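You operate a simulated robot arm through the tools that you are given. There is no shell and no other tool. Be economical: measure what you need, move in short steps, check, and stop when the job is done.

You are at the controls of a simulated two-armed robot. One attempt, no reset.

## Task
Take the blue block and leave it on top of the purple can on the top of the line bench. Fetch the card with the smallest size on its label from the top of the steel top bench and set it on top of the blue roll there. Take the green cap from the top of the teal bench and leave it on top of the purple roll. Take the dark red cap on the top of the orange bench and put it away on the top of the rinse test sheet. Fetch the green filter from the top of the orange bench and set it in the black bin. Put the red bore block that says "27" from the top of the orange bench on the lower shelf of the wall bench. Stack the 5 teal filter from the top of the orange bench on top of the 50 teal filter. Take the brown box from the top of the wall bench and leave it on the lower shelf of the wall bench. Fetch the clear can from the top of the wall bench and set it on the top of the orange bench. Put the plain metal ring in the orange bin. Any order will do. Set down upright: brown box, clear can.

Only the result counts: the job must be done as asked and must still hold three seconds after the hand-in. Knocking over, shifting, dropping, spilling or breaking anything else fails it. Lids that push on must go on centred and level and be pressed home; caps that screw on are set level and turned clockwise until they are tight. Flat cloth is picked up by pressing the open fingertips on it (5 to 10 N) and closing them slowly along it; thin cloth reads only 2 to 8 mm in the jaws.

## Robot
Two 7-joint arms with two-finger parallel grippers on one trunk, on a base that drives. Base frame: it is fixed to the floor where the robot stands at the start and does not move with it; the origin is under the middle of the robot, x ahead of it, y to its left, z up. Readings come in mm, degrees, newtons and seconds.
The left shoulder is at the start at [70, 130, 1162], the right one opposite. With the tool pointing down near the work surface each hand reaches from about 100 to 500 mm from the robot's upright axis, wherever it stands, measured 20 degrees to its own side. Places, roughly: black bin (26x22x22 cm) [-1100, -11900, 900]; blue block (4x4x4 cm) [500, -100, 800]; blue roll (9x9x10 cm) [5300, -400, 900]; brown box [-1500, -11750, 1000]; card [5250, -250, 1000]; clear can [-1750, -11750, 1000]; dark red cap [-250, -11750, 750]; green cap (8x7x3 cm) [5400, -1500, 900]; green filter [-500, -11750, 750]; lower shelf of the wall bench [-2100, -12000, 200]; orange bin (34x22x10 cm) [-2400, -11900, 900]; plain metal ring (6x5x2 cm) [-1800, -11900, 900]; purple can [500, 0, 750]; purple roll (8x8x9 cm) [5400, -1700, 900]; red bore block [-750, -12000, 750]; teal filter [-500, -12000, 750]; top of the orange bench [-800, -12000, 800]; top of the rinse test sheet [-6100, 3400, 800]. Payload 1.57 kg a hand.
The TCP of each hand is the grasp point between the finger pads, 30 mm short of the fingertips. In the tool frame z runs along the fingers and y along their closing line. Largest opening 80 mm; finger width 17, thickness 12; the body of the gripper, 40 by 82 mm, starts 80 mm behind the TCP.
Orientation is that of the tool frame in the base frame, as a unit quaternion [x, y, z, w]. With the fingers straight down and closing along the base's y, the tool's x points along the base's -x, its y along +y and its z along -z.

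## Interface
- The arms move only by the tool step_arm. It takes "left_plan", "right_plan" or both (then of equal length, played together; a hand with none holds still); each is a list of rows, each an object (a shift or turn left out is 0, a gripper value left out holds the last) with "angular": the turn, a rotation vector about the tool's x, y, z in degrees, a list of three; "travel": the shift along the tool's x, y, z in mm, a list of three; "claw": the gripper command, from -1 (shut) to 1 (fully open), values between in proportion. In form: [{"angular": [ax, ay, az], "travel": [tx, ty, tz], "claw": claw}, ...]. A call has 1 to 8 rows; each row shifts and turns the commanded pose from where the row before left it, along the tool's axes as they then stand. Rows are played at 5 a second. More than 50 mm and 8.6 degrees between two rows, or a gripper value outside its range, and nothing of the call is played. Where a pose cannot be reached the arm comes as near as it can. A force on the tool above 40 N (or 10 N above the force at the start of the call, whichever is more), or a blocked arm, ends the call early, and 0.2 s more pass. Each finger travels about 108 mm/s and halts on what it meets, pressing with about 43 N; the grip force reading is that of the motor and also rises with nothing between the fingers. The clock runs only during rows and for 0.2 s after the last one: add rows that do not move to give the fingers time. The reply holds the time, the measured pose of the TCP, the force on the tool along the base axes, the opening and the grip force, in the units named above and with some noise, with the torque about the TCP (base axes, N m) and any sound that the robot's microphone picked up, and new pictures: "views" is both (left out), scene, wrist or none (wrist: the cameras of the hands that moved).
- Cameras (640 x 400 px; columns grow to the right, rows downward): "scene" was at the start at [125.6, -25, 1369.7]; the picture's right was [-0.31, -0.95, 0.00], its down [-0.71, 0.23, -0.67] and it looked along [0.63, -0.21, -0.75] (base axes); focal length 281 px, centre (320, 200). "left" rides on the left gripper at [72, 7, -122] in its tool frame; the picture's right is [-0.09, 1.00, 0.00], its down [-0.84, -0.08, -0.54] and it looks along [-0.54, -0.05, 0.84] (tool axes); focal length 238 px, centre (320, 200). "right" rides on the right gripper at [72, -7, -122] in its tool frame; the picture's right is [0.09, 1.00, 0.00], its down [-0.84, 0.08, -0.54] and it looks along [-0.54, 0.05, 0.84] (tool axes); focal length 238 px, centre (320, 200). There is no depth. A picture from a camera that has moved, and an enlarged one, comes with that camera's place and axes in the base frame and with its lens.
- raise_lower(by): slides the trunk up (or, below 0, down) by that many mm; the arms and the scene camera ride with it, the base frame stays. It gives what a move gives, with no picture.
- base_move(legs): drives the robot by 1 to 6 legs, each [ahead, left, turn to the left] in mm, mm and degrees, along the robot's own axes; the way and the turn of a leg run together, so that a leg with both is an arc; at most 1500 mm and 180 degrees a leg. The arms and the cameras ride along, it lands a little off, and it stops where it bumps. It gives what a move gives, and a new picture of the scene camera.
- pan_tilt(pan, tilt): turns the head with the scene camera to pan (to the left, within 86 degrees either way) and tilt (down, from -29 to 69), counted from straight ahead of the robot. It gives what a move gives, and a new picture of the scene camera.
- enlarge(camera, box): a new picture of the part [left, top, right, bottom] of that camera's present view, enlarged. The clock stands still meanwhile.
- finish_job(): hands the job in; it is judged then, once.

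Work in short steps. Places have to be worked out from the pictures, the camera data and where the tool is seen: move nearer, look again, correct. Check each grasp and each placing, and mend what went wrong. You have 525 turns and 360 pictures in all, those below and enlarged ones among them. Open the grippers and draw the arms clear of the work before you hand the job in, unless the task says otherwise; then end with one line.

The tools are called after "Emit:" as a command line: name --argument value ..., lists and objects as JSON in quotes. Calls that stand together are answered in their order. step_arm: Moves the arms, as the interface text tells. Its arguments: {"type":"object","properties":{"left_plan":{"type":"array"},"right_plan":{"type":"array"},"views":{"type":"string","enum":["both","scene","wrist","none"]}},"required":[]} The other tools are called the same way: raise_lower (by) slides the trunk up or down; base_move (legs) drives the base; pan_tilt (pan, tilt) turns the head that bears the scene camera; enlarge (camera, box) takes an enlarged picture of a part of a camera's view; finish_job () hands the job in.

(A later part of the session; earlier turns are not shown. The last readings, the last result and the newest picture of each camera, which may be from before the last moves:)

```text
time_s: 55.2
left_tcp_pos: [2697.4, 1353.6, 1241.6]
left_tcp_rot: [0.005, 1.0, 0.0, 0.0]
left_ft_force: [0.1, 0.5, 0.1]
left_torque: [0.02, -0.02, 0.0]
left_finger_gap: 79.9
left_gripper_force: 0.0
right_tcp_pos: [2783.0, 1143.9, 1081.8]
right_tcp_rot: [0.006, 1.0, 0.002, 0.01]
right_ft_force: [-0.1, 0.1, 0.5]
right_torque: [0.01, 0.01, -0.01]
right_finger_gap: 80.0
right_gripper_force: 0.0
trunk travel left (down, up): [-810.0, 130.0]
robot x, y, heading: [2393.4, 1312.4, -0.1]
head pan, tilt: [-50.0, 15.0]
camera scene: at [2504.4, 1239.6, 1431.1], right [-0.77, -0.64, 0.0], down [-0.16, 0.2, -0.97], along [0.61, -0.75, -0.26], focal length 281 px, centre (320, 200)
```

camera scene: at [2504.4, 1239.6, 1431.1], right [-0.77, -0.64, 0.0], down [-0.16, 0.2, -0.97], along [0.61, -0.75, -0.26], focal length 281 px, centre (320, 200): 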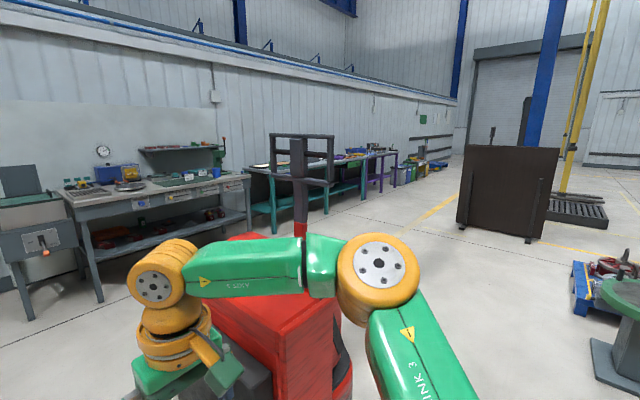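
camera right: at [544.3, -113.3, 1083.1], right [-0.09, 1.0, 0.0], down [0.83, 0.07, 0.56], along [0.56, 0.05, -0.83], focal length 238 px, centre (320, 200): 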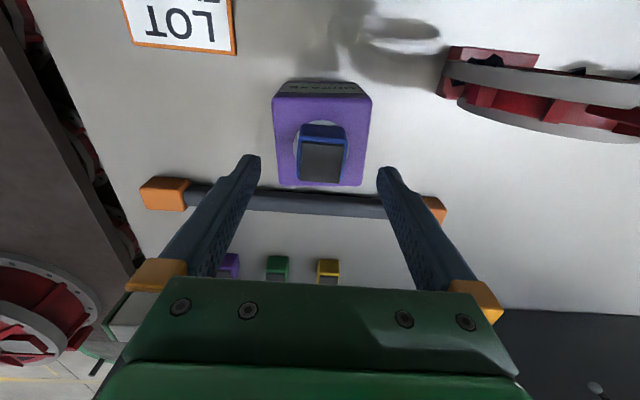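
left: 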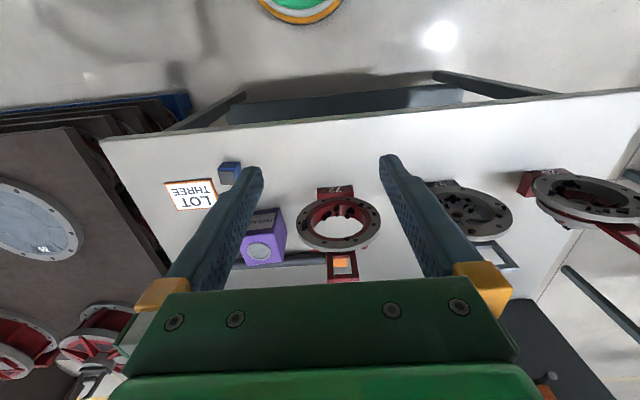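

The jack body's near corner is around (3100,250). I'll strafe right at x≈2390 to y≈-400, then drive east to x≈4300.

Emit:
base_move --legs '[[0, -860, 0], [0, -860, 0], [950, 0, 0], [950, 0, 0]]'

Emit:
pan_tilt --pan 0 --tilt 35

```text
time_s: 72.9
left_tcp_pos: [4563.0, -293.1, 1242.5]
left_tcp_rot: [-0.02, 1.0, 0.0, 0.0]
left_ft_force: [-0.6, 0.5, -0.4]
left_torque: [-0.01, -0.02, 0.01]
left_finger_gap: 80.0
left_gripper_force: 0.0
right_tcp_pos: [4661.1, -499.3, 1082.6]
right_tcp_rot: [-0.019, 1.0, 0.003, 0.01]
right_ft_force: [0.2, -0.1, 0.2]
right_torque: [-0.05, -0.03, 0.01]
right_finger_gap: 80.3
right_gripper_force: 0.1
trunk travel left (down, up): [-810.0, 130.0]
robot x, y, heading: [4262.1, -348.4, 2.2]
head pan, tilt: [-50.0, 15.0]
camera scene: at [4375.5, -417.3, 1431.2], right [-0.74, -0.67, 0.0], down [-0.17, 0.19, -0.97], along [0.65, -0.71, -0.26], focal length 281 px, centre (320, 200)
```

scene: 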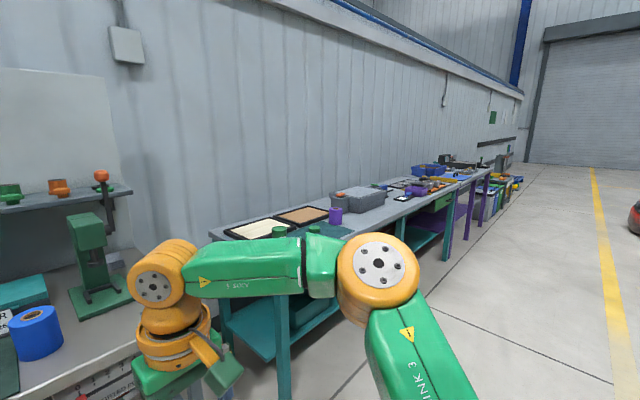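

```text
time_s: 74.1
left_tcp_pos: [4562.9, -294.0, 1242.0]
left_tcp_rot: [-0.02, 1.0, 0.0, 0.0]
left_ft_force: [-0.2, 0.1, 0.4]
left_torque: [0.01, 0.0, 0.0]
left_finger_gap: 80.1
left_gripper_force: 0.0
right_tcp_pos: [4660.3, -499.3, 1082.8]
right_tcp_rot: [-0.019, 1.0, 0.003, 0.01]
right_ft_force: [-0.3, 0.0, 1.1]
right_torque: [-0.03, 0.01, 0.03]
right_finger_gap: 80.1
right_gripper_force: 0.0
trunk travel left (down, up): [-810.0, 130.0]
robot x, y, heading: [4263.2, -347.8, 2.3]
head pan, tilt: [0.0, 35.0]
camera scene: at [4401.5, -344.7, 1399.2], right [0.04, -1.0, 0.0], down [-0.57, -0.02, -0.82], along [0.82, 0.03, -0.57], focal length 281 px, centre (320, 200)
```

scene: 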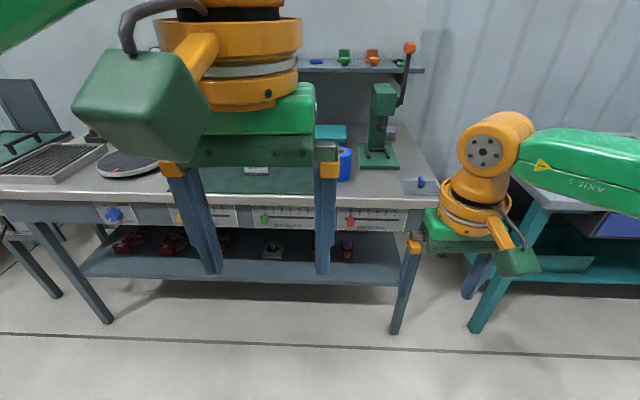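

The steel bench's front edge is at x≈5090, with the blue roll near (5260,-400). I'll move in closer with the hands high and see the cards.

Emit:
base_move --legs '[[0, 110, -2.3], [400, 0, 0]]'

Emit:
pan_tilt --pan -5 --tilt 55

```text
time_s: 77.4
left_tcp_pos: [4961.6, -192.9, 1242.9]
left_tcp_rot: [0.002, 1.0, 0.0, 0.001]
left_ft_force: [0.7, -0.2, 0.1]
left_torque: [0.03, 0.03, 0.01]
left_finger_gap: 80.0
left_gripper_force: 0.1
right_tcp_pos: [5052.2, -401.0, 1082.9]
right_tcp_rot: [0.003, 1.0, 0.003, 0.01]
right_ft_force: [-0.2, 0.1, -1.1]
right_torque: [0.0, -0.03, -0.04]
right_finger_gap: 80.0
right_gripper_force: 0.1
trunk travel left (down, up): [-810.0, 130.0]
robot x, y, heading: [4663.4, -236.2, -0.1]
head pan, tilt: [0.0, 35.0]
camera scene: at [4799.3, -235.8, 1399.4], right [0.0, -1.0, 0.0], down [-0.57, 0.0, -0.82], along [0.82, 0.0, -0.57], focal length 281 px, centre (320, 200)
```

scene: 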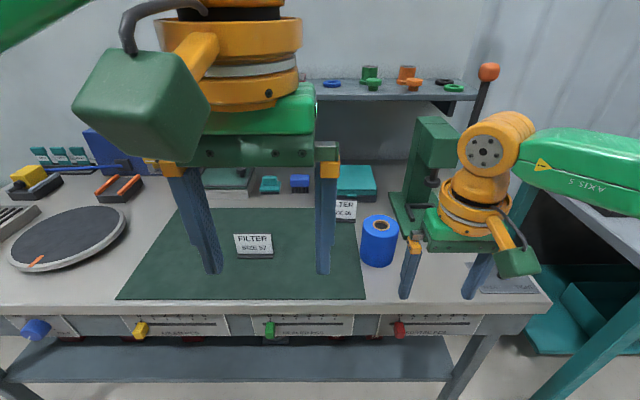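

```text
time_s: 78.2
left_tcp_pos: [4965.6, -192.9, 1242.4]
left_tcp_rot: [0.002, 1.0, -0.001, -0.001]
left_ft_force: [-0.2, 0.1, -0.6]
left_torque: [0.01, -0.02, 0.02]
left_finger_gap: 80.3
left_gripper_force: 0.2
right_tcp_pos: [5054.2, -400.5, 1081.1]
right_tcp_rot: [0.003, 1.0, 0.003, 0.009]
right_ft_force: [0.3, 0.2, -0.7]
right_torque: [-0.03, -0.01, 0.03]
right_finger_gap: 79.9
right_gripper_force: 0.1
trunk travel left (down, up): [-810.0, 130.0]
robot x, y, heading: [4664.0, -237.2, 0.2]
head pan, tilt: [-5.0, 55.0]
camera scene: at [4785.7, -242.2, 1370.9], right [-0.09, -1.0, 0.0], down [-0.82, 0.07, -0.57], along [0.57, -0.05, -0.82], focal length 281 px, centre (320, 200)
```

scene: 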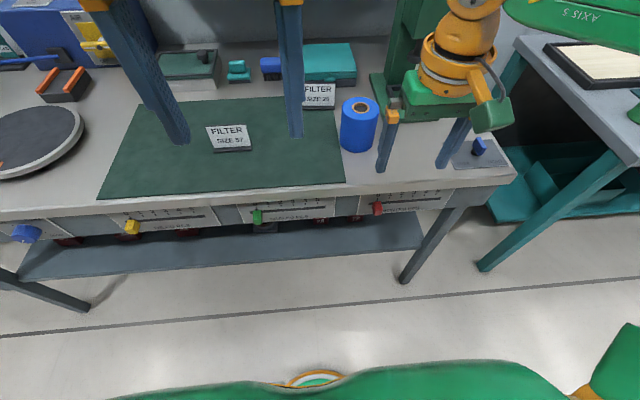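

I can see two cards, and the left hand hides part of the mat. I'll move the left hand aside and zoom in.

Emit:
step_arm --left_plan '[{"travel": [30, 35, 0]}, {"travel": [30, 35, 0]}, {"travel": [30, 35, 0]}, {"travel": [30, 35, 0]}, {"travel": [0, 40, 0]}]' --views "none"

Emit:
enlarge --camera "scene" --box '[90, 40, 410, 240]'

```text
time_s: 79.4
left_tcp_pos: [4860.1, -39.3, 1210.7]
left_tcp_rot: [0.001, 1.0, -0.001, -0.001]
left_ft_force: [-0.2, 0.2, 0.7]
left_torque: [-0.03, 0.02, 0.01]
left_finger_gap: 79.8
left_gripper_force: 0.1
left hand out of reach, approached as far as the arm can: row 4, 5
right_tcp_pos: [5055.0, -401.4, 1083.0]
right_tcp_rot: [0.002, 1.0, 0.002, 0.009]
right_ft_force: [0.5, 0.1, 0.0]
right_torque: [-0.03, 0.0, -0.02]
right_finger_gap: 80.1
right_gripper_force: 0.1
trunk travel left (down, up): [-810.0, 130.0]
robot x, y, heading: [4666.0, -231.3, -0.0]
head pan, tilt: [-5.0, 55.0]
```

```text
2.00 times, centred on (250, 140) of scene
camera zoom: at [4786.8, -240.6, 1370.7], right [-0.09, -1.0, 0.0], down [-0.82, 0.07, -0.57], along [0.57, -0.05, -0.82], focal length 562 px, centre (460, 320)
```

zoom: 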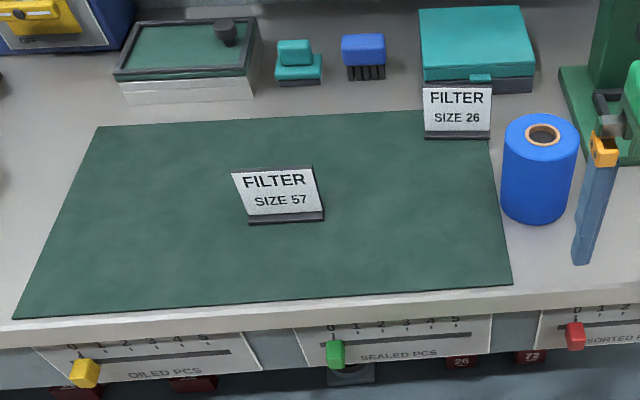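

Cards "57" and "26" are visible. I'll check the rest of the bench for other cards.

Emit:
pan_tilt --pan 30 --tilt 40

Emit:
pan_tilt --pan -5 --tilt 40

```text
time_s: 80.4
left_tcp_pos: [4858.6, -41.4, 1211.0]
left_tcp_rot: [0.002, 1.0, 0.0, 0.001]
left_ft_force: [0.2, 0.6, -0.6]
left_torque: [0.0, 0.0, 0.02]
left_finger_gap: 79.9
left_gripper_force: 0.1
right_tcp_pos: [5053.5, -400.7, 1081.3]
right_tcp_rot: [0.003, 1.0, 0.003, 0.008]
right_ft_force: [-0.5, 0.6, -0.1]
right_torque: [0.05, 0.0, -0.02]
right_finger_gap: 80.2
right_gripper_force: 0.2
trunk travel left (down, up): [-810.0, 130.0]
robot x, y, heading: [4662.6, -238.5, -0.2]
head pan, tilt: [30.0, 40.0]
camera scene: at [4786.8, -193.6, 1391.6], right [0.5, -0.87, 0.0], down [-0.56, -0.32, -0.77], along [0.66, 0.38, -0.64], focal length 281 px, centre (320, 200)
```

scene: 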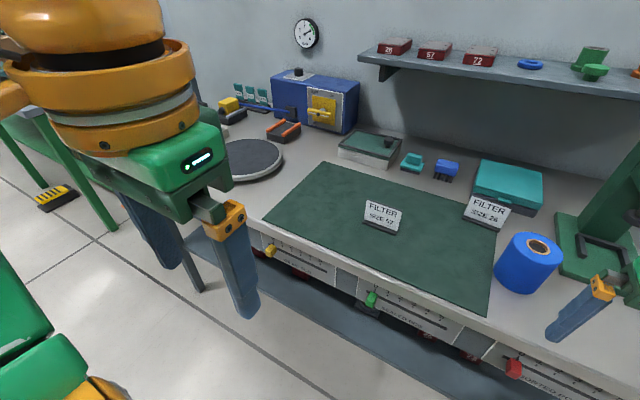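

```text
time_s: 81.4
left_tcp_pos: [4858.0, -41.4, 1212.1]
left_tcp_rot: [0.002, 1.0, 0.0, 0.0]
left_ft_force: [0.1, 0.2, -0.2]
left_torque: [0.03, 0.04, 0.0]
left_finger_gap: 80.1
left_gripper_force: 0.1
right_tcp_pos: [5052.3, -400.8, 1082.2]
right_tcp_rot: [0.002, 1.0, 0.003, 0.009]
right_ft_force: [-1.0, -0.5, -0.3]
right_torque: [-0.01, 0.01, 0.01]
right_finger_gap: 80.0
right_gripper_force: 0.1
trunk travel left (down, up): [-810.0, 130.0]
robot x, y, heading: [4661.9, -238.2, 0.1]
head pan, tilt: [-5.0, 40.0]
camera scene: at [4798.0, -243.1, 1391.6], right [-0.09, -1.0, 0.0], down [-0.64, 0.06, -0.77], along [0.76, -0.07, -0.64], focal length 281 px, centre (320, 200)
```

scene: 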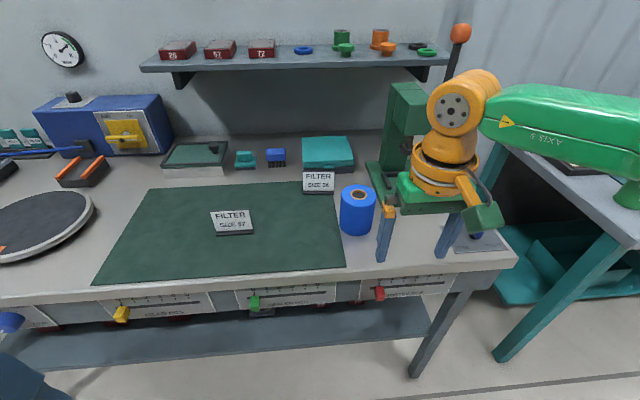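

Only cards 57 and 26 are labelled here, so the target is "26", near (5421,-295). I'll draw the right hand in a little and drive nearer.

Emit:
step_arm --right_plan '[{"travel": [30, 30, 0]}, {"travel": [30, 30, 0]}, {"travel": [30, 30, 0]}]' --views "none"

Emit:
base_move --legs '[[210, 90, 0]]'

Emit:
pan_tilt --pan -12 --tilt 55

```text
time_s: 82.2
left_tcp_pos: [4859.8, -41.9, 1210.4]
left_tcp_rot: [0.002, 1.0, 0.0, 0.0]
left_ft_force: [-0.4, 0.5, -0.6]
left_torque: [0.01, -0.01, 0.02]
left_finger_gap: 80.0
left_gripper_force: 0.2
right_tcp_pos: [4974.6, -329.4, 1086.7]
right_tcp_rot: [0.006, 1.0, 0.005, 0.01]
right_ft_force: [0.1, -0.1, 0.5]
right_torque: [0.03, 0.01, -0.01]
right_finger_gap: 80.1
right_gripper_force: 0.0
right hand out of reach, approached as far as the arm can: row 3
trunk travel left (down, up): [-810.0, 130.0]
robot x, y, heading: [4658.8, -235.0, 0.0]
head pan, tilt: [-5.0, 40.0]
```

```text
time_s: 84.0
left_tcp_pos: [5071.1, 46.0, 1211.5]
left_tcp_rot: [0.004, 1.0, 0.001, 0.001]
left_ft_force: [-0.1, 0.2, 0.2]
left_torque: [0.04, -0.03, 0.02]
left_finger_gap: 80.1
left_gripper_force: 0.1
right_tcp_pos: [5185.7, -239.9, 1088.9]
right_tcp_rot: [0.009, 1.0, 0.005, 0.013]
right_ft_force: [0.6, 0.1, 0.0]
right_torque: [0.03, 0.02, 0.02]
right_finger_gap: 79.9
right_gripper_force: 0.1
trunk travel left (down, up): [-810.0, 130.0]
robot x, y, heading: [4876.8, -148.3, -0.5]
head pan, tilt: [-5.0, 40.0]
camera scene: at [5009.7, -154.6, 1391.9], right [-0.09, -1.0, 0.0], down [-0.64, 0.06, -0.77], along [0.76, -0.07, -0.64], focal length 281 px, centre (320, 200)
```

scene: 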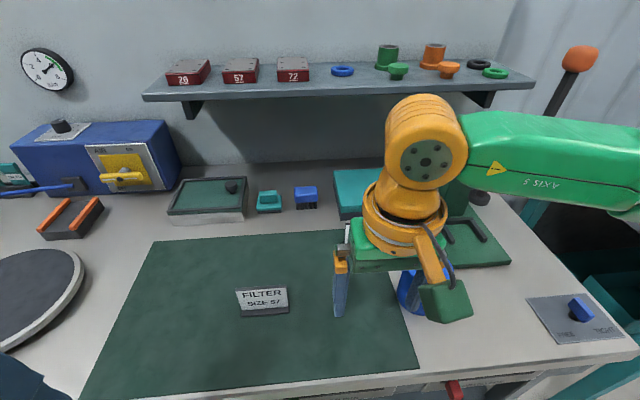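

```text
time_s: 84.7
left_tcp_pos: [5073.4, 49.2, 1211.5]
left_tcp_rot: [0.003, 1.0, 0.0, 0.001]
left_ft_force: [0.0, 0.5, 0.0]
left_torque: [0.02, 0.02, -0.02]
left_finger_gap: 80.2
left_gripper_force: 0.0
right_tcp_pos: [5187.7, -239.1, 1088.6]
right_tcp_rot: [0.008, 1.0, 0.005, 0.011]
right_ft_force: [0.2, 0.0, -0.2]
right_torque: [0.0, 0.0, -0.02]
right_finger_gap: 80.0
right_gripper_force: 0.1
trunk travel left (down, up): [-810.0, 130.0]
robot x, y, heading: [4878.0, -145.2, -0.2]
head pan, tilt: [-12.0, 55.0]
camera scene: at [4998.9, -160.6, 1370.9], right [-0.21, -0.98, 0.0], down [-0.8, 0.17, -0.57], along [0.56, -0.12, -0.82], focal length 281 px, centre (320, 200)
```

scene: 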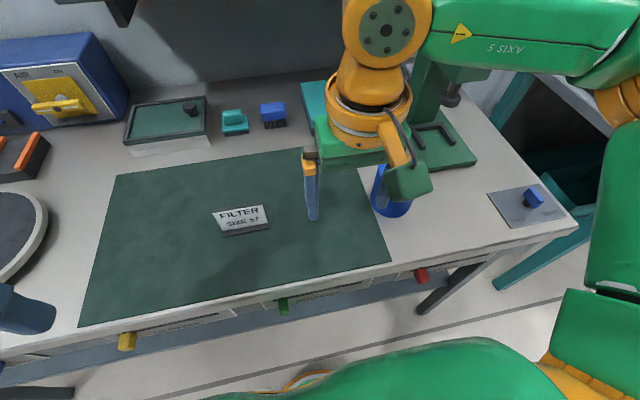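

There's at least 115 mm of clearance ahead. I'll go 90 mm ahead, then use the wrist camera on the card.

Emit:
base_move --legs '[[90, 0, 0]]'

Emit:
step_arm --right_plan '[{"travel": [0, -20, 20]}, {}]' --views "wrist"

```text
time_s: 85.8
left_tcp_pos: [5156.6, 48.4, 1212.9]
left_tcp_rot: [0.004, 1.0, 0.0, 0.003]
left_ft_force: [0.0, -0.6, 0.4]
left_torque: [-0.03, -0.06, -0.01]
left_finger_gap: 79.9
left_gripper_force: 0.1
right_tcp_pos: [5271.6, -239.2, 1089.0]
right_tcp_rot: [0.007, 1.0, 0.004, 0.013]
right_ft_force: [0.3, -0.3, 0.4]
right_torque: [0.0, -0.04, 0.01]
right_finger_gap: 79.9
right_gripper_force: 0.0
trunk travel left (down, up): [-810.0, 130.0]
robot x, y, heading: [4965.3, -144.9, -0.4]
head pan, tilt: [-12.0, 55.0]
camera scene: at [5080.8, -161.3, 1371.5], right [-0.21, -0.98, 0.0], down [-0.8, 0.17, -0.58], along [0.56, -0.12, -0.82], focal length 281 px, centre (320, 200)
```

scene: 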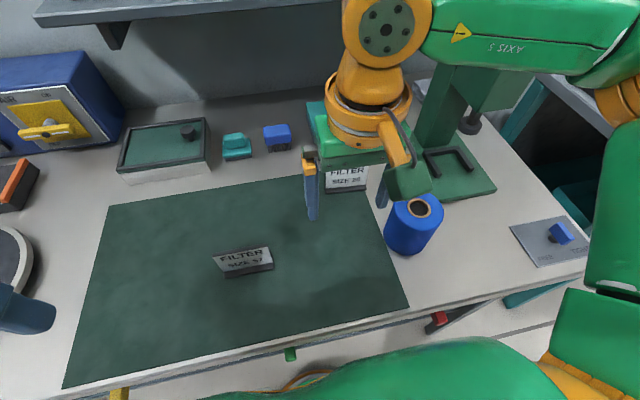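

```text
time_s: 86.4
left_tcp_pos: [5160.9, 48.0, 1211.0]
left_tcp_rot: [0.002, 1.0, 0.0, 0.001]
left_ft_force: [-0.7, 1.2, 0.2]
left_torque: [-0.02, 0.01, 0.01]
left_finger_gap: 80.1
left_gripper_force: 0.0
right_tcp_pos: [5275.1, -259.1, 1068.2]
right_tcp_rot: [0.007, 1.0, 0.004, 0.012]
right_ft_force: [0.2, 0.3, 0.1]
right_torque: [-0.01, 0.0, -0.01]
right_finger_gap: 80.1
right_gripper_force: 0.0
trunk travel left (down, up): [-810.0, 130.0]
robot x, y, heading: [4964.2, -141.6, -0.3]
head pan, tilt: [-12.0, 55.0]
camera right: at [5201.0, -265.9, 1188.1], right [-0.08, 1.0, 0.01], down [0.82, 0.06, 0.56], along [0.56, 0.05, -0.83], focal length 238 px, centre (320, 200)
```

right: 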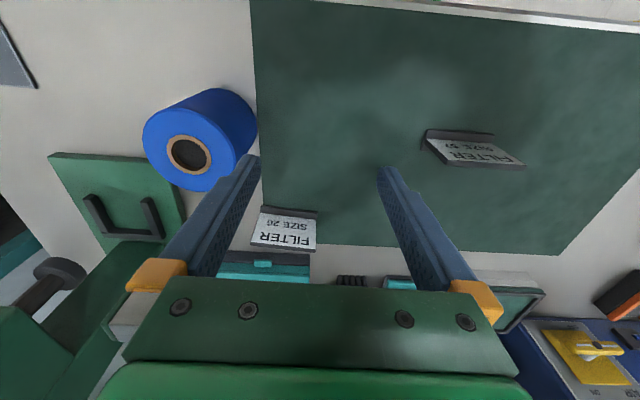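

Card 26 is at about (5416,-292) and about 84 mm wide, so it must be gripped across its thickness. I'll enlarge both views to see its shape.

Emit:
enlarge --camera "right" --box '[220, 180, 380, 280]'

Emit:
enlarge --camera "right" --box '[400, 100, 560, 200]'

Emit:
enlarge --camera "scene" --box '[180, 140, 420, 290]'

```text
4.00 times, centred on (300, 230) of right
camera zoom: at [5201.0, -265.9, 1188.1], right [-0.08, 1.0, 0.01], down [0.82, 0.06, 0.56], along [0.56, 0.05, -0.83], focal length 953 px, centre (400, 80)
```

zoom: 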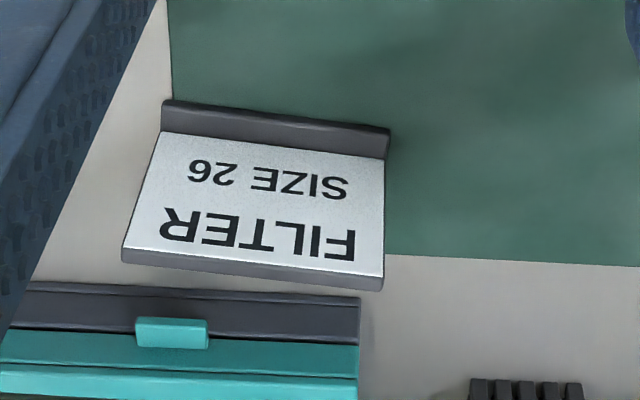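

```text
4.00 times, centred on (480, 150) of right
camera zoom: at [5201.0, -265.9, 1188.1], right [-0.08, 1.0, 0.01], down [0.82, 0.06, 0.56], along [0.56, 0.05, -0.83], focal length 953 px, centre (-320, 400)
```

zoom: 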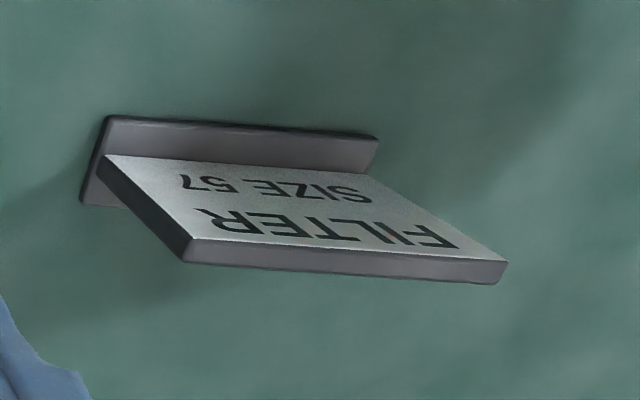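

```text
2.67 times, centred on (300, 215) of scene
camera zoom: at [5084.9, -161.4, 1371.1], right [-0.21, -0.98, 0.0], down [-0.8, 0.17, -0.57], along [0.56, -0.12, -0.82], focal length 749 px, centre (373, 160)
```

zoom: 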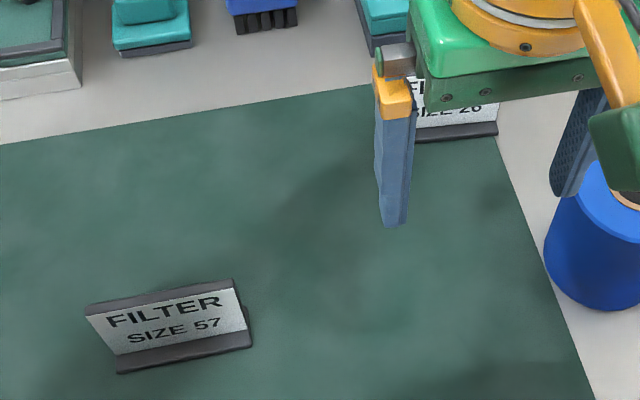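

The plate is about 8 mm thick and 65 mm tall, leaning back slightly from a foot. It needs a pinch with the jaws closing along x. I'll yaw the right hand by 90°, and ease the base 18 mm ahead and left.

Emit:
step_arm --right_plan '[{"angular": [0, 0, 8.5]}, {"angular": [0, 0, 8.5]}, {"angular": [0, 0, 8.5]}, {"angular": [0, 0, 8.5]}, {"angular": [0, 0, 8.5]}, {"angular": [0, 0, 8.5]}, {"angular": [0, 0, 8.5]}, {"angular": [0, 0, 8.5]}]' --views "none"

Emit:
base_move --legs '[[18, 50, 0.4]]'

Emit:
step_arm --right_plan '[{"angular": [0, 0, 8.5]}, {"angular": [0, 0, 8.5]}, {"angular": [0, 0, 5]}]' --views "wrist"

```text
time_s: 88.2
left_tcp_pos: [5161.6, 48.6, 1211.1]
left_tcp_rot: [0.003, 1.0, 0.0, 0.0]
left_ft_force: [0.0, 0.5, 0.2]
left_torque: [0.04, -0.01, 0.01]
left_finger_gap: 80.0
left_gripper_force: 0.0
right_tcp_pos: [5277.1, -258.5, 1068.7]
right_tcp_rot: [0.566, 0.824, 0.01, 0.007]
right_ft_force: [0.0, -0.7, 1.2]
right_torque: [0.01, 0.0, -0.01]
right_finger_gap: 79.8
right_gripper_force: 0.1
trunk travel left (down, up): [-810.0, 130.0]
robot x, y, heading: [4967.4, -146.8, -0.2]
head pan, tilt: [-12.0, 55.0]
```

```text
time_s: 89.2
left_tcp_pos: [5176.0, 91.4, 1211.6]
left_tcp_rot: [0.0, 1.0, 0.003, 0.003]
left_ft_force: [-0.7, -0.2, -0.1]
left_torque: [0.07, 0.0, 0.0]
left_finger_gap: 80.0
left_gripper_force: 0.1
right_tcp_pos: [5292.9, -212.9, 1068.0]
right_tcp_rot: [0.564, 0.826, 0.013, 0.005]
right_ft_force: [0.6, -0.3, -0.7]
right_torque: [0.03, -0.01, 0.01]
right_finger_gap: 79.7
right_gripper_force: 0.1
trunk travel left (down, up): [-810.0, 130.0]
robot x, y, heading: [4985.3, -94.3, -0.3]
head pan, tilt: [-12.0, 55.0]
camera scene: at [5102.2, -118.5, 1371.0], right [-0.21, -0.98, -0.01], down [-0.8, 0.17, -0.57], along [0.56, -0.11, -0.82], focal length 281 px, centre (320, 200)
```

scene: 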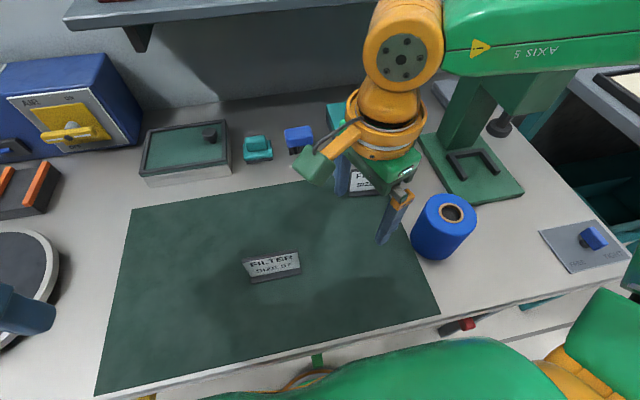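

```text
time_s: 90.0
left_tcp_pos: [5178.3, 99.9, 1211.5]
left_tcp_rot: [0.001, 1.0, 0.0, 0.0]
left_ft_force: [-0.1, -0.6, 0.3]
left_torque: [-0.02, -0.01, 0.01]
left_finger_gap: 80.2
left_gripper_force: 0.0
right_tcp_pos: [5295.7, -205.7, 1067.9]
right_tcp_rot: [0.711, 0.703, 0.01, 0.005]
right_ft_force: [0.2, 0.6, 0.0]
right_torque: [-0.02, -0.01, -0.02]
right_finger_gap: 79.8
right_gripper_force: 0.0
trunk travel left (down, up): [-810.0, 130.0]
robot x, y, heading: [4981.6, -96.7, 0.0]
head pan, tilt: [-12.0, 55.0]
camera right: at [5287.7, -135.4, 1190.1], right [1.0, 0.08, 0.02], down [0.06, -0.84, 0.54], along [0.06, -0.53, -0.84], focal length 238 px, centre (320, 200)
```

right: 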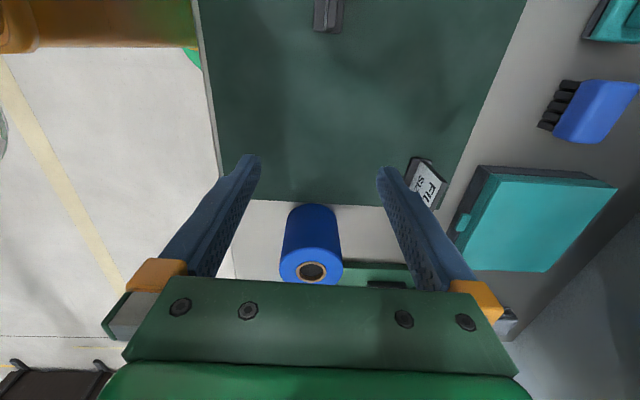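

Yawed: tool x is now +y and tool y is +x. I'll lower the trunk and move the hand toward the spot above the card.

Emit:
raise_lower --by -50

Emit:
step_arm --right_plan '[{"travel": [-29, 40, 0]}, {"travel": [-29, 40, 0]}, {"travel": [-20, 25, 0]}, {}]' --views "both"

```text
time_s: 90.9
left_tcp_pos: [5179.2, 98.5, 1160.0]
left_tcp_rot: [0.001, 1.0, 0.0, 0.001]
left_ft_force: [0.5, 0.9, -0.1]
left_torque: [-0.02, 0.0, 0.0]
left_finger_gap: 80.1
left_gripper_force: 0.1
right_tcp_pos: [5295.2, -207.5, 1016.8]
right_tcp_rot: [0.711, 0.703, 0.011, 0.004]
right_ft_force: [-0.4, 0.5, -0.8]
right_torque: [0.01, -0.01, 0.01]
right_finger_gap: 80.2
right_gripper_force: 0.1
trunk travel left (down, up): [-760.0, 180.0]
robot x, y, heading: [4985.1, -93.5, 0.1]
head pan, tilt: [-12.0, 55.0]
```

```text
time_s: 91.9
left_tcp_pos: [5178.5, 100.3, 1161.1]
left_tcp_rot: [0.0, 1.0, 0.0, 0.0]
left_ft_force: [0.1, -0.2, 0.2]
left_torque: [0.02, 0.06, -0.01]
left_finger_gap: 80.0
left_gripper_force: 0.0
right_tcp_pos: [5400.2, -287.4, 1020.2]
right_tcp_rot: [0.71, 0.704, 0.011, 0.005]
right_ft_force: [-0.4, -0.5, 1.4]
right_torque: [0.02, -0.02, 0.02]
right_finger_gap: 80.0
right_gripper_force: 0.0
trunk travel left (down, up): [-760.0, 180.0]
robot x, y, heading: [4986.4, -96.3, -0.0]
head pan, tilt: [-12.0, 55.0]
camera scene: at [5104.8, -109.5, 1320.9], right [-0.21, -0.98, 0.0], down [-0.8, 0.17, -0.57], along [0.56, -0.12, -0.82], focal length 281 px, centre (320, 200)
camera right: at [5392.6, -215.8, 1143.0], right [1.0, 0.08, 0.02], down [0.06, -0.84, 0.54], along [0.06, -0.53, -0.84], focal length 238 px, centre (320, 200)
```

scene: 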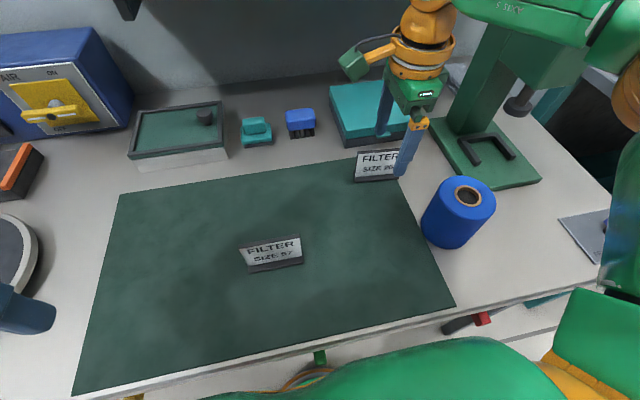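
right: 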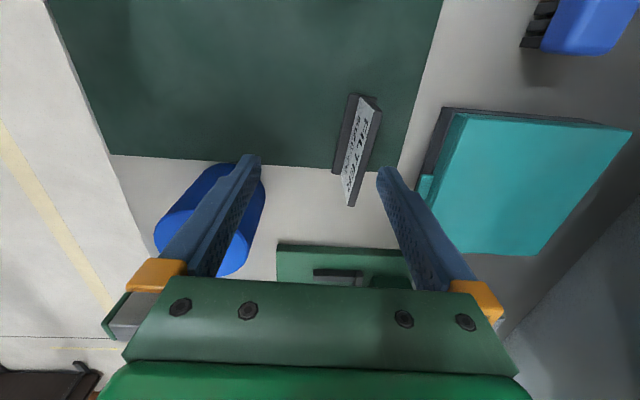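

The plate top line is near x≈5437, y≈-287, and the plate leans about 12°. I'll move over it and tilt the tool 8° to match.

Emit:
step_arm --right_plan '[{"travel": [0, 36, 0]}, {"angular": [8, 0, 0]}, {}]' --views "wrist"

```text
time_s: 92.7
left_tcp_pos: [5179.7, 99.9, 1160.5]
left_tcp_rot: [0.001, 1.0, 0.0, 0.0]
left_ft_force: [-0.8, -0.4, -0.2]
left_torque: [0.02, -0.03, -0.01]
left_finger_gap: 80.1
left_gripper_force: 0.1
right_tcp_pos: [5397.6, -302.2, 1012.7]
right_tcp_rot: [0.709, 0.703, -0.039, -0.045]
right_ft_force: [-0.1, 0.2, -0.3]
right_torque: [0.02, -0.01, 0.01]
right_finger_gap: 79.8
right_gripper_force: 0.0
right hand out of reach, approached as far as the arm can: row 1, 2
trunk travel left (down, up): [-760.0, 180.0]
robot x, y, heading: [4986.8, -95.6, 0.1]
head pan, tilt: [-12.0, 55.0]
camera right: at [5405.9, -232.5, 1135.8], right [0.99, 0.08, -0.12], down [0.13, -0.84, 0.52], along [-0.05, -0.53, -0.85], focal length 238 px, centre (320, 200)
```

right: 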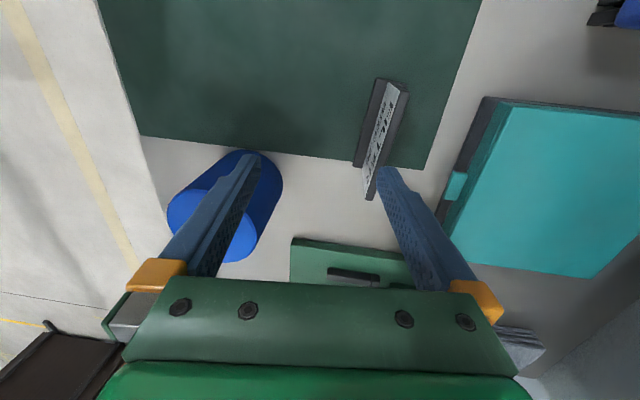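

The tilted pose is out of reach. As another approach, I'll keep the tool vertical, put the far finger behind the plate, and let the closing jaw draw the card toward me. I'll undo the tilt and test the reach a bit lower.

Emit:
step_arm --right_plan '[{"angular": [-8, 0, 0]}, {"travel": [12, 8, 10]}, {"travel": [0, 8, 10]}, {}]' --views "wrist"

```text
time_s: 93.7
left_tcp_pos: [5178.8, 98.2, 1160.6]
left_tcp_rot: [0.001, 1.0, 0.0, 0.001]
left_ft_force: [-0.6, -0.1, 0.6]
left_torque: [-0.02, 0.02, -0.02]
left_finger_gap: 80.3
left_gripper_force: 0.0
right_tcp_pos: [5413.1, -289.2, 992.4]
right_tcp_rot: [0.711, 0.703, 0.012, 0.005]
right_ft_force: [-0.8, -0.3, 0.4]
right_torque: [-0.01, 0.02, 0.0]
right_finger_gap: 80.0
right_gripper_force: 0.2
trunk travel left (down, up): [-760.0, 180.0]
robot x, y, heading: [4980.2, -96.1, 0.1]
head pan, tilt: [-12.0, 55.0]
camera right: at [5405.5, -218.8, 1116.3], right [1.0, 0.08, 0.02], down [0.06, -0.84, 0.54], along [0.06, -0.53, -0.84], focal length 238 px, centre (320, 200)
```

right: 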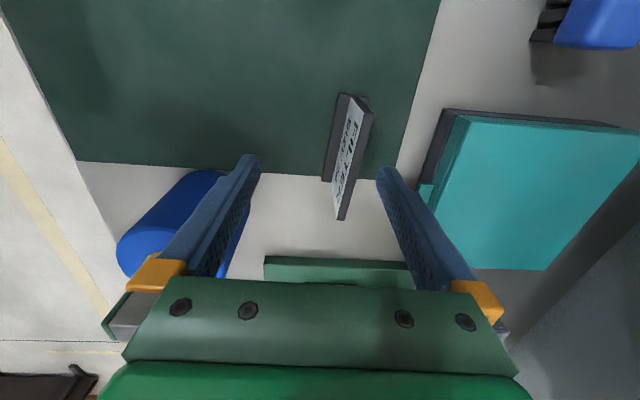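

At 5413 the far finger (inner face ≈5453) clears the plate's back. I'll descend to z≈952 and view before closing.

Emit:
step_arm --right_plan '[{"travel": [0, 0, 20]}, {"travel": [0, 0, 20]}, {}]' --views "both"

```text
time_s: 94.5
left_tcp_pos: [5178.5, 99.0, 1161.2]
left_tcp_rot: [0.0, 1.0, 0.0, 0.001]
left_ft_force: [-0.1, -0.2, 0.5]
left_torque: [0.04, 0.01, 0.01]
left_finger_gap: 80.1
left_gripper_force: 0.1
right_tcp_pos: [5411.8, -288.8, 954.0]
right_tcp_rot: [0.71, 0.704, 0.01, 0.005]
right_ft_force: [0.2, 0.4, -0.1]
right_torque: [0.01, -0.04, 0.0]
right_finger_gap: 80.2
right_gripper_force: 0.1
trunk travel left (down, up): [-760.0, 180.0]
robot x, y, heading: [4984.2, -92.4, -0.3]
head pan, tilt: [-12.0, 55.0]
camera scene: at [5105.1, -109.6, 1320.9], right [-0.21, -0.98, 0.0], down [-0.8, 0.17, -0.57], along [0.56, -0.12, -0.82], focal length 281 px, centre (320, 200)
camera right: at [5404.8, -217.9, 1076.8], right [1.0, 0.08, 0.02], down [0.06, -0.84, 0.54], along [0.06, -0.53, -0.84], focal length 238 px, centre (320, 200)
```

scene: 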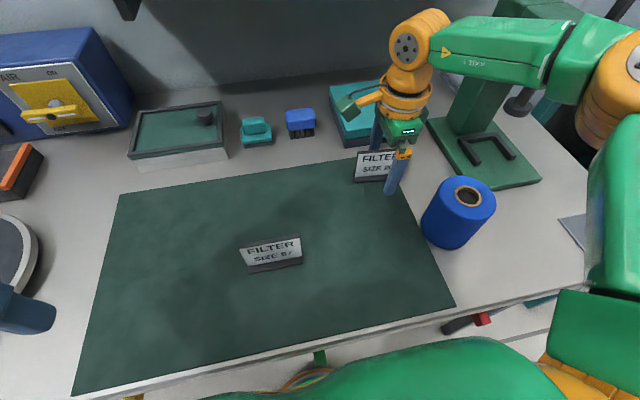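
right: 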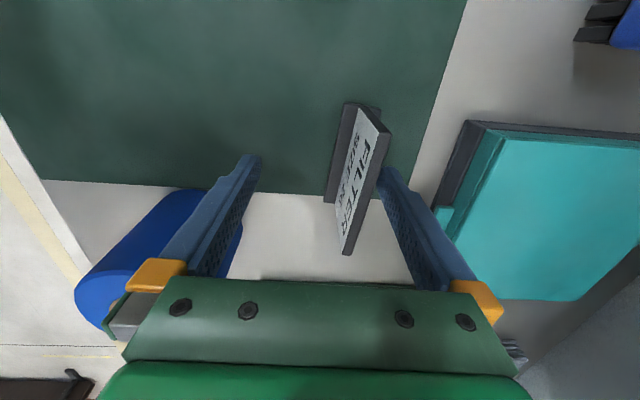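

The plate is between the fingers. I'll close gradually.

Emit:
step_arm --right_plan '[{"claw": 0.6}, {"claw": 0.3}, {"claw": 0.0}, {"claw": -0.3}, {"claw": -0.6}, {"claw": -0.9}, {"claw": -1}, {}]' --views "both"

```text
time_s: 96.3
left_tcp_pos: [5179.5, 99.7, 1161.0]
left_tcp_rot: [0.001, 1.0, 0.001, 0.0]
left_ft_force: [-0.3, 0.1, 0.0]
left_torque: [0.02, 0.0, -0.01]
left_finger_gap: 80.1
left_gripper_force: 0.1
right_tcp_pos: [5413.7, -289.6, 953.7]
right_tcp_rot: [0.711, 0.703, 0.01, 0.004]
right_ft_force: [-0.3, -0.3, -0.2]
right_torque: [-0.01, 0.07, -0.01]
right_finger_gap: 6.6
right_gripper_force: 26.8
trunk travel left (down, up): [-760.0, 180.0]
robot x, y, heading: [4985.3, -94.6, 0.1]
head pan, tilt: [-12.0, 55.0]
camera scene: at [5105.0, -109.8, 1320.9], right [-0.21, -0.98, 0.0], down [-0.8, 0.17, -0.57], along [0.56, -0.12, -0.82], focal length 281 px, centre (320, 200)
camera right: at [5404.7, -218.0, 1077.1], right [1.0, 0.08, 0.02], down [0.06, -0.84, 0.54], along [0.06, -0.53, -0.84], focal length 238 px, centre (320, 200)
```

scene: 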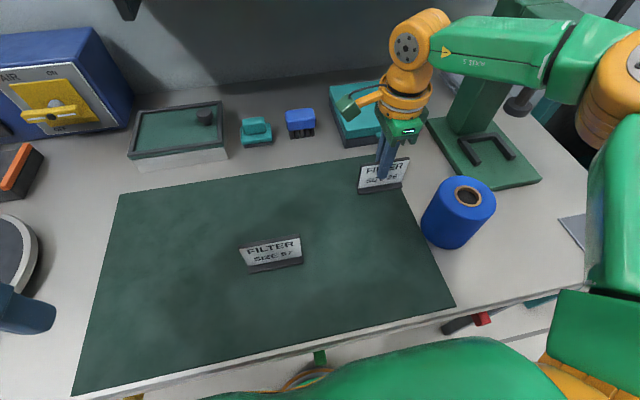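
right: 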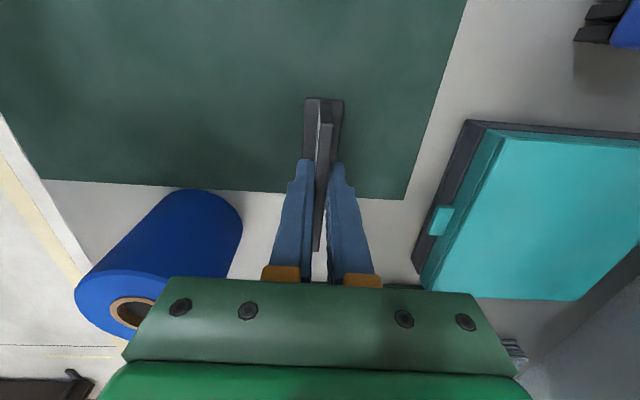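

The card is gripped and moved into line with the jaws. I'll lift it with the trunk.

Emit:
raise_lower --by 130

Emit:
step_arm --right_plan '[{"travel": [0, -20, 0]}]' --views "both"

```text
time_s: 97.9
left_tcp_pos: [5178.9, 99.4, 1291.9]
left_tcp_rot: [0.001, 1.0, 0.001, 0.0]
left_ft_force: [0.2, 0.4, 0.0]
left_torque: [0.02, 0.03, 0.01]
left_finger_gap: 80.1
left_gripper_force: 0.0
right_tcp_pos: [5413.7, -288.2, 1084.1]
right_tcp_rot: [0.71, 0.704, 0.011, 0.005]
right_ft_force: [-0.1, -0.4, -0.1]
right_torque: [-0.02, 0.0, 0.01]
right_finger_gap: 7.0
right_gripper_force: 26.6
trunk travel left (down, up): [-890.0, 50.0]
robot x, y, heading: [4985.7, -95.1, 0.2]
head pan, tilt: [-12.0, 55.0]
```

```text
time_s: 98.3
left_tcp_pos: [5178.1, 100.4, 1290.7]
left_tcp_rot: [0.001, 1.0, 0.001, 0.001]
left_ft_force: [0.2, 1.1, -0.2]
left_torque: [-0.02, 0.02, 0.02]
left_finger_gap: 80.2
left_gripper_force: 0.0
right_tcp_pos: [5391.9, -289.3, 1083.5]
right_tcp_rot: [0.71, 0.704, 0.011, 0.005]
right_ft_force: [-0.4, 0.2, -0.5]
right_torque: [-0.02, -0.04, 0.01]
right_finger_gap: 6.6
right_gripper_force: 26.9
trunk travel left (down, up): [-890.0, 50.0]
robot x, y, heading: [4981.2, -93.6, 0.0]
head pan, tilt: [-12.0, 55.0]
camera scene: at [5104.0, -110.1, 1450.9], right [-0.21, -0.98, 0.0], down [-0.8, 0.17, -0.57], along [0.56, -0.12, -0.82], focal length 281 px, centre (320, 200)
camera right: at [5384.2, -218.2, 1206.1], right [1.0, 0.08, 0.02], down [0.06, -0.84, 0.54], along [0.06, -0.53, -0.84], focal length 238 px, centre (320, 200)
```

scene: 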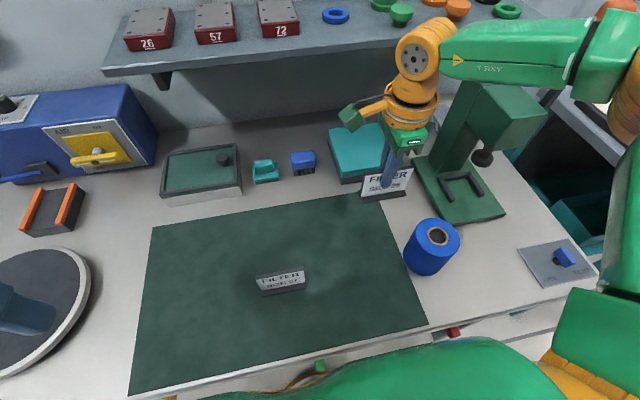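
right: 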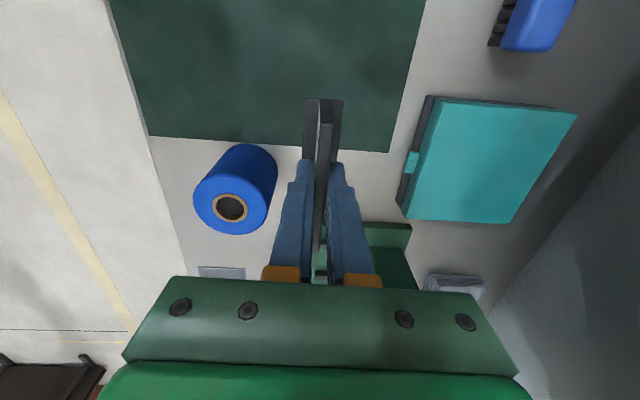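

The roll top centre is about (5300,-365,1000), and the card's foot is centred on the TCP with its bottom about 53 mm below. I'll move over the roll.

Emit:
step_arm --right_plan '[{"travel": [0, -32, 0]}, {"travel": [-25, -30, 0]}, {"travel": [-25, -30, 0]}, {"travel": [-26, 0, 0]}, {}]' --views "both"

```text
time_s: 99.5
left_tcp_pos: [5180.4, 100.6, 1289.5]
left_tcp_rot: [0.001, 1.0, 0.0, 0.0]
left_ft_force: [-0.5, 0.3, 0.3]
left_torque: [0.0, -0.03, 0.0]
left_finger_gap: 80.0
left_gripper_force: 0.1
right_tcp_pos: [5300.0, -364.3, 1079.1]
right_tcp_rot: [0.71, 0.704, 0.011, 0.004]
right_ft_force: [1.3, 0.0, -0.3]
right_torque: [-0.01, -0.01, 0.0]
right_finger_gap: 7.0
right_gripper_force: 26.7
trunk travel left (down, up): [-890.0, 50.0]
robot x, y, heading: [4985.1, -95.1, 0.1]
head pan, tilt: [-12.0, 55.0]
camera scene: at [5105.8, -109.5, 1450.8], right [-0.21, -0.98, 0.0], down [-0.8, 0.17, -0.57], along [0.56, -0.12, -0.82], focal length 281 px, centre (320, 200)
camera right: at [5292.2, -293.8, 1202.1], right [1.0, 0.08, 0.02], down [0.06, -0.84, 0.54], along [0.06, -0.53, -0.84], focal length 238 px, centre (320, 200)
```

scene: 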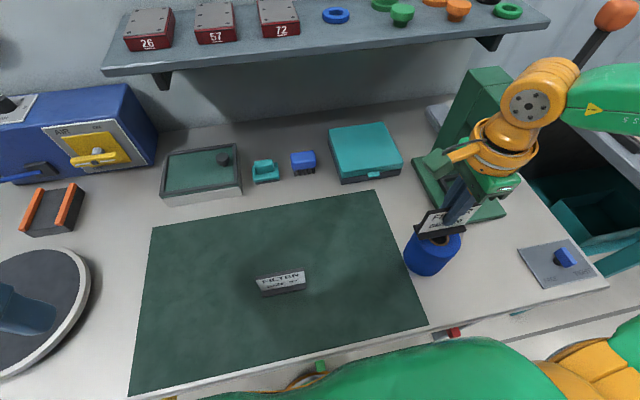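
right: 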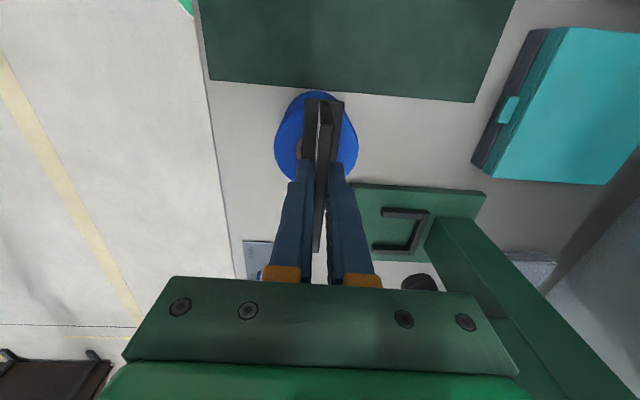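

The alignment looks good. I'll lower gently to contact.

Emit:
step_arm --right_plan '[{"travel": [0, 0, 12]}, {"travel": [0, 0, 5]}, {"travel": [0, 0, 4]}, {}]' --views "both"

```text
time_s: 100.5
left_tcp_pos: [5179.3, 100.6, 1291.2]
left_tcp_rot: [0.001, 1.0, 0.0, 0.001]
left_ft_force: [1.1, -0.4, 0.0]
left_torque: [0.01, -0.01, 0.0]
left_finger_gap: 80.0
left_gripper_force: 0.0
right_tcp_pos: [5301.4, -364.3, 1060.3]
right_tcp_rot: [0.711, 0.703, 0.01, 0.005]
right_ft_force: [0.5, 0.2, -0.3]
right_torque: [0.0, 0.01, 0.02]
right_finger_gap: 6.9
right_gripper_force: 26.5
trunk travel left (down, up): [-890.0, 50.0]
robot x, y, heading: [4979.4, -94.0, -0.1]
head pan, tilt: [-12.0, 55.0]
camera scene: at [5105.2, -110.0, 1450.9], right [-0.21, -0.98, 0.0], down [-0.8, 0.17, -0.57], along [0.56, -0.12, -0.82], focal length 281 px, centre (320, 200)
camera right: at [5293.4, -292.8, 1182.2], right [1.0, 0.08, 0.02], down [0.06, -0.84, 0.54], along [0.06, -0.53, -0.84], focal length 238 px, centre (320, 200)
```

scene: 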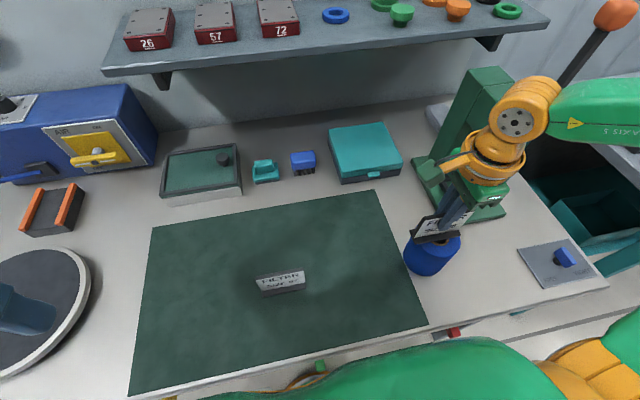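
right: 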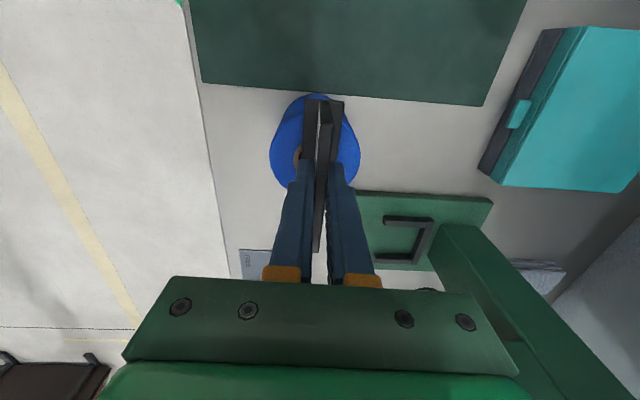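

No contact yet, so I'll continue lowering.

Emit:
step_arm --right_plan '[{"travel": [0, 0, 4]}, {"travel": [0, 0, 3]}, {}]' --views "none"

Emit:
step_arm --right_plan '[{"travel": [0, 0, 3]}, {}]' --views "none"

Emit:
step_arm --right_plan '[{"travel": [0, 0, 3]}, {}]' --views "none"

```text
time_s: 101.3
left_tcp_pos: [5180.0, 98.7, 1291.0]
left_tcp_rot: [0.0, 1.0, 0.0, 0.001]
left_ft_force: [0.4, 0.0, -0.2]
left_torque: [-0.01, 0.02, -0.01]
left_finger_gap: 79.9
left_gripper_force: 0.0
right_tcp_pos: [5302.2, -364.1, 1052.9]
right_tcp_rot: [0.71, 0.704, 0.01, 0.004]
right_ft_force: [0.2, 0.6, -0.3]
right_torque: [0.0, -0.02, 0.01]
right_finger_gap: 6.6
right_gripper_force: 26.5
trunk travel left (down, up): [-890.0, 50.0]
robot x, y, heading: [4981.3, -98.4, -0.1]
head pan, tilt: [-12.0, 55.0]
```

```text
time_s: 101.9
left_tcp_pos: [5180.2, 99.8, 1290.3]
left_tcp_rot: [0.001, 1.0, 0.001, 0.0]
left_ft_force: [-1.6, -0.6, -0.3]
left_torque: [0.01, 0.02, -0.01]
left_finger_gap: 79.9
left_gripper_force: 0.0
right_tcp_pos: [5301.8, -363.5, 1050.5]
right_tcp_rot: [0.711, 0.703, 0.01, 0.005]
right_ft_force: [-0.4, 0.5, 0.8]
right_torque: [0.02, 0.0, -0.02]
right_finger_gap: 7.1
right_gripper_force: 26.5
trunk travel left (down, up): [-890.0, 50.0]
robot x, y, heading: [4983.8, -95.5, 0.1]
head pan, tilt: [-12.0, 55.0]
```

```text
time_s: 102.5
left_tcp_pos: [5178.4, 101.6, 1290.9]
left_tcp_rot: [0.001, 1.0, -0.001, 0.001]
left_ft_force: [-1.4, -0.2, -0.1]
left_torque: [0.01, -0.02, 0.0]
left_finger_gap: 79.8
left_gripper_force: 0.0
right_tcp_pos: [5301.2, -362.4, 1048.4]
right_tcp_rot: [0.71, 0.704, 0.011, 0.006]
right_ft_force: [4.3, -3.1, 25.0]
right_torque: [-0.07, -0.04, 0.04]
right_finger_gap: 7.2
right_gripper_force: 26.6
trunk travel left (down, up): [-890.0, 50.0]
robot x, y, heading: [4985.7, -96.3, 0.2]
head pan, tilt: [-12.0, 55.0]
```

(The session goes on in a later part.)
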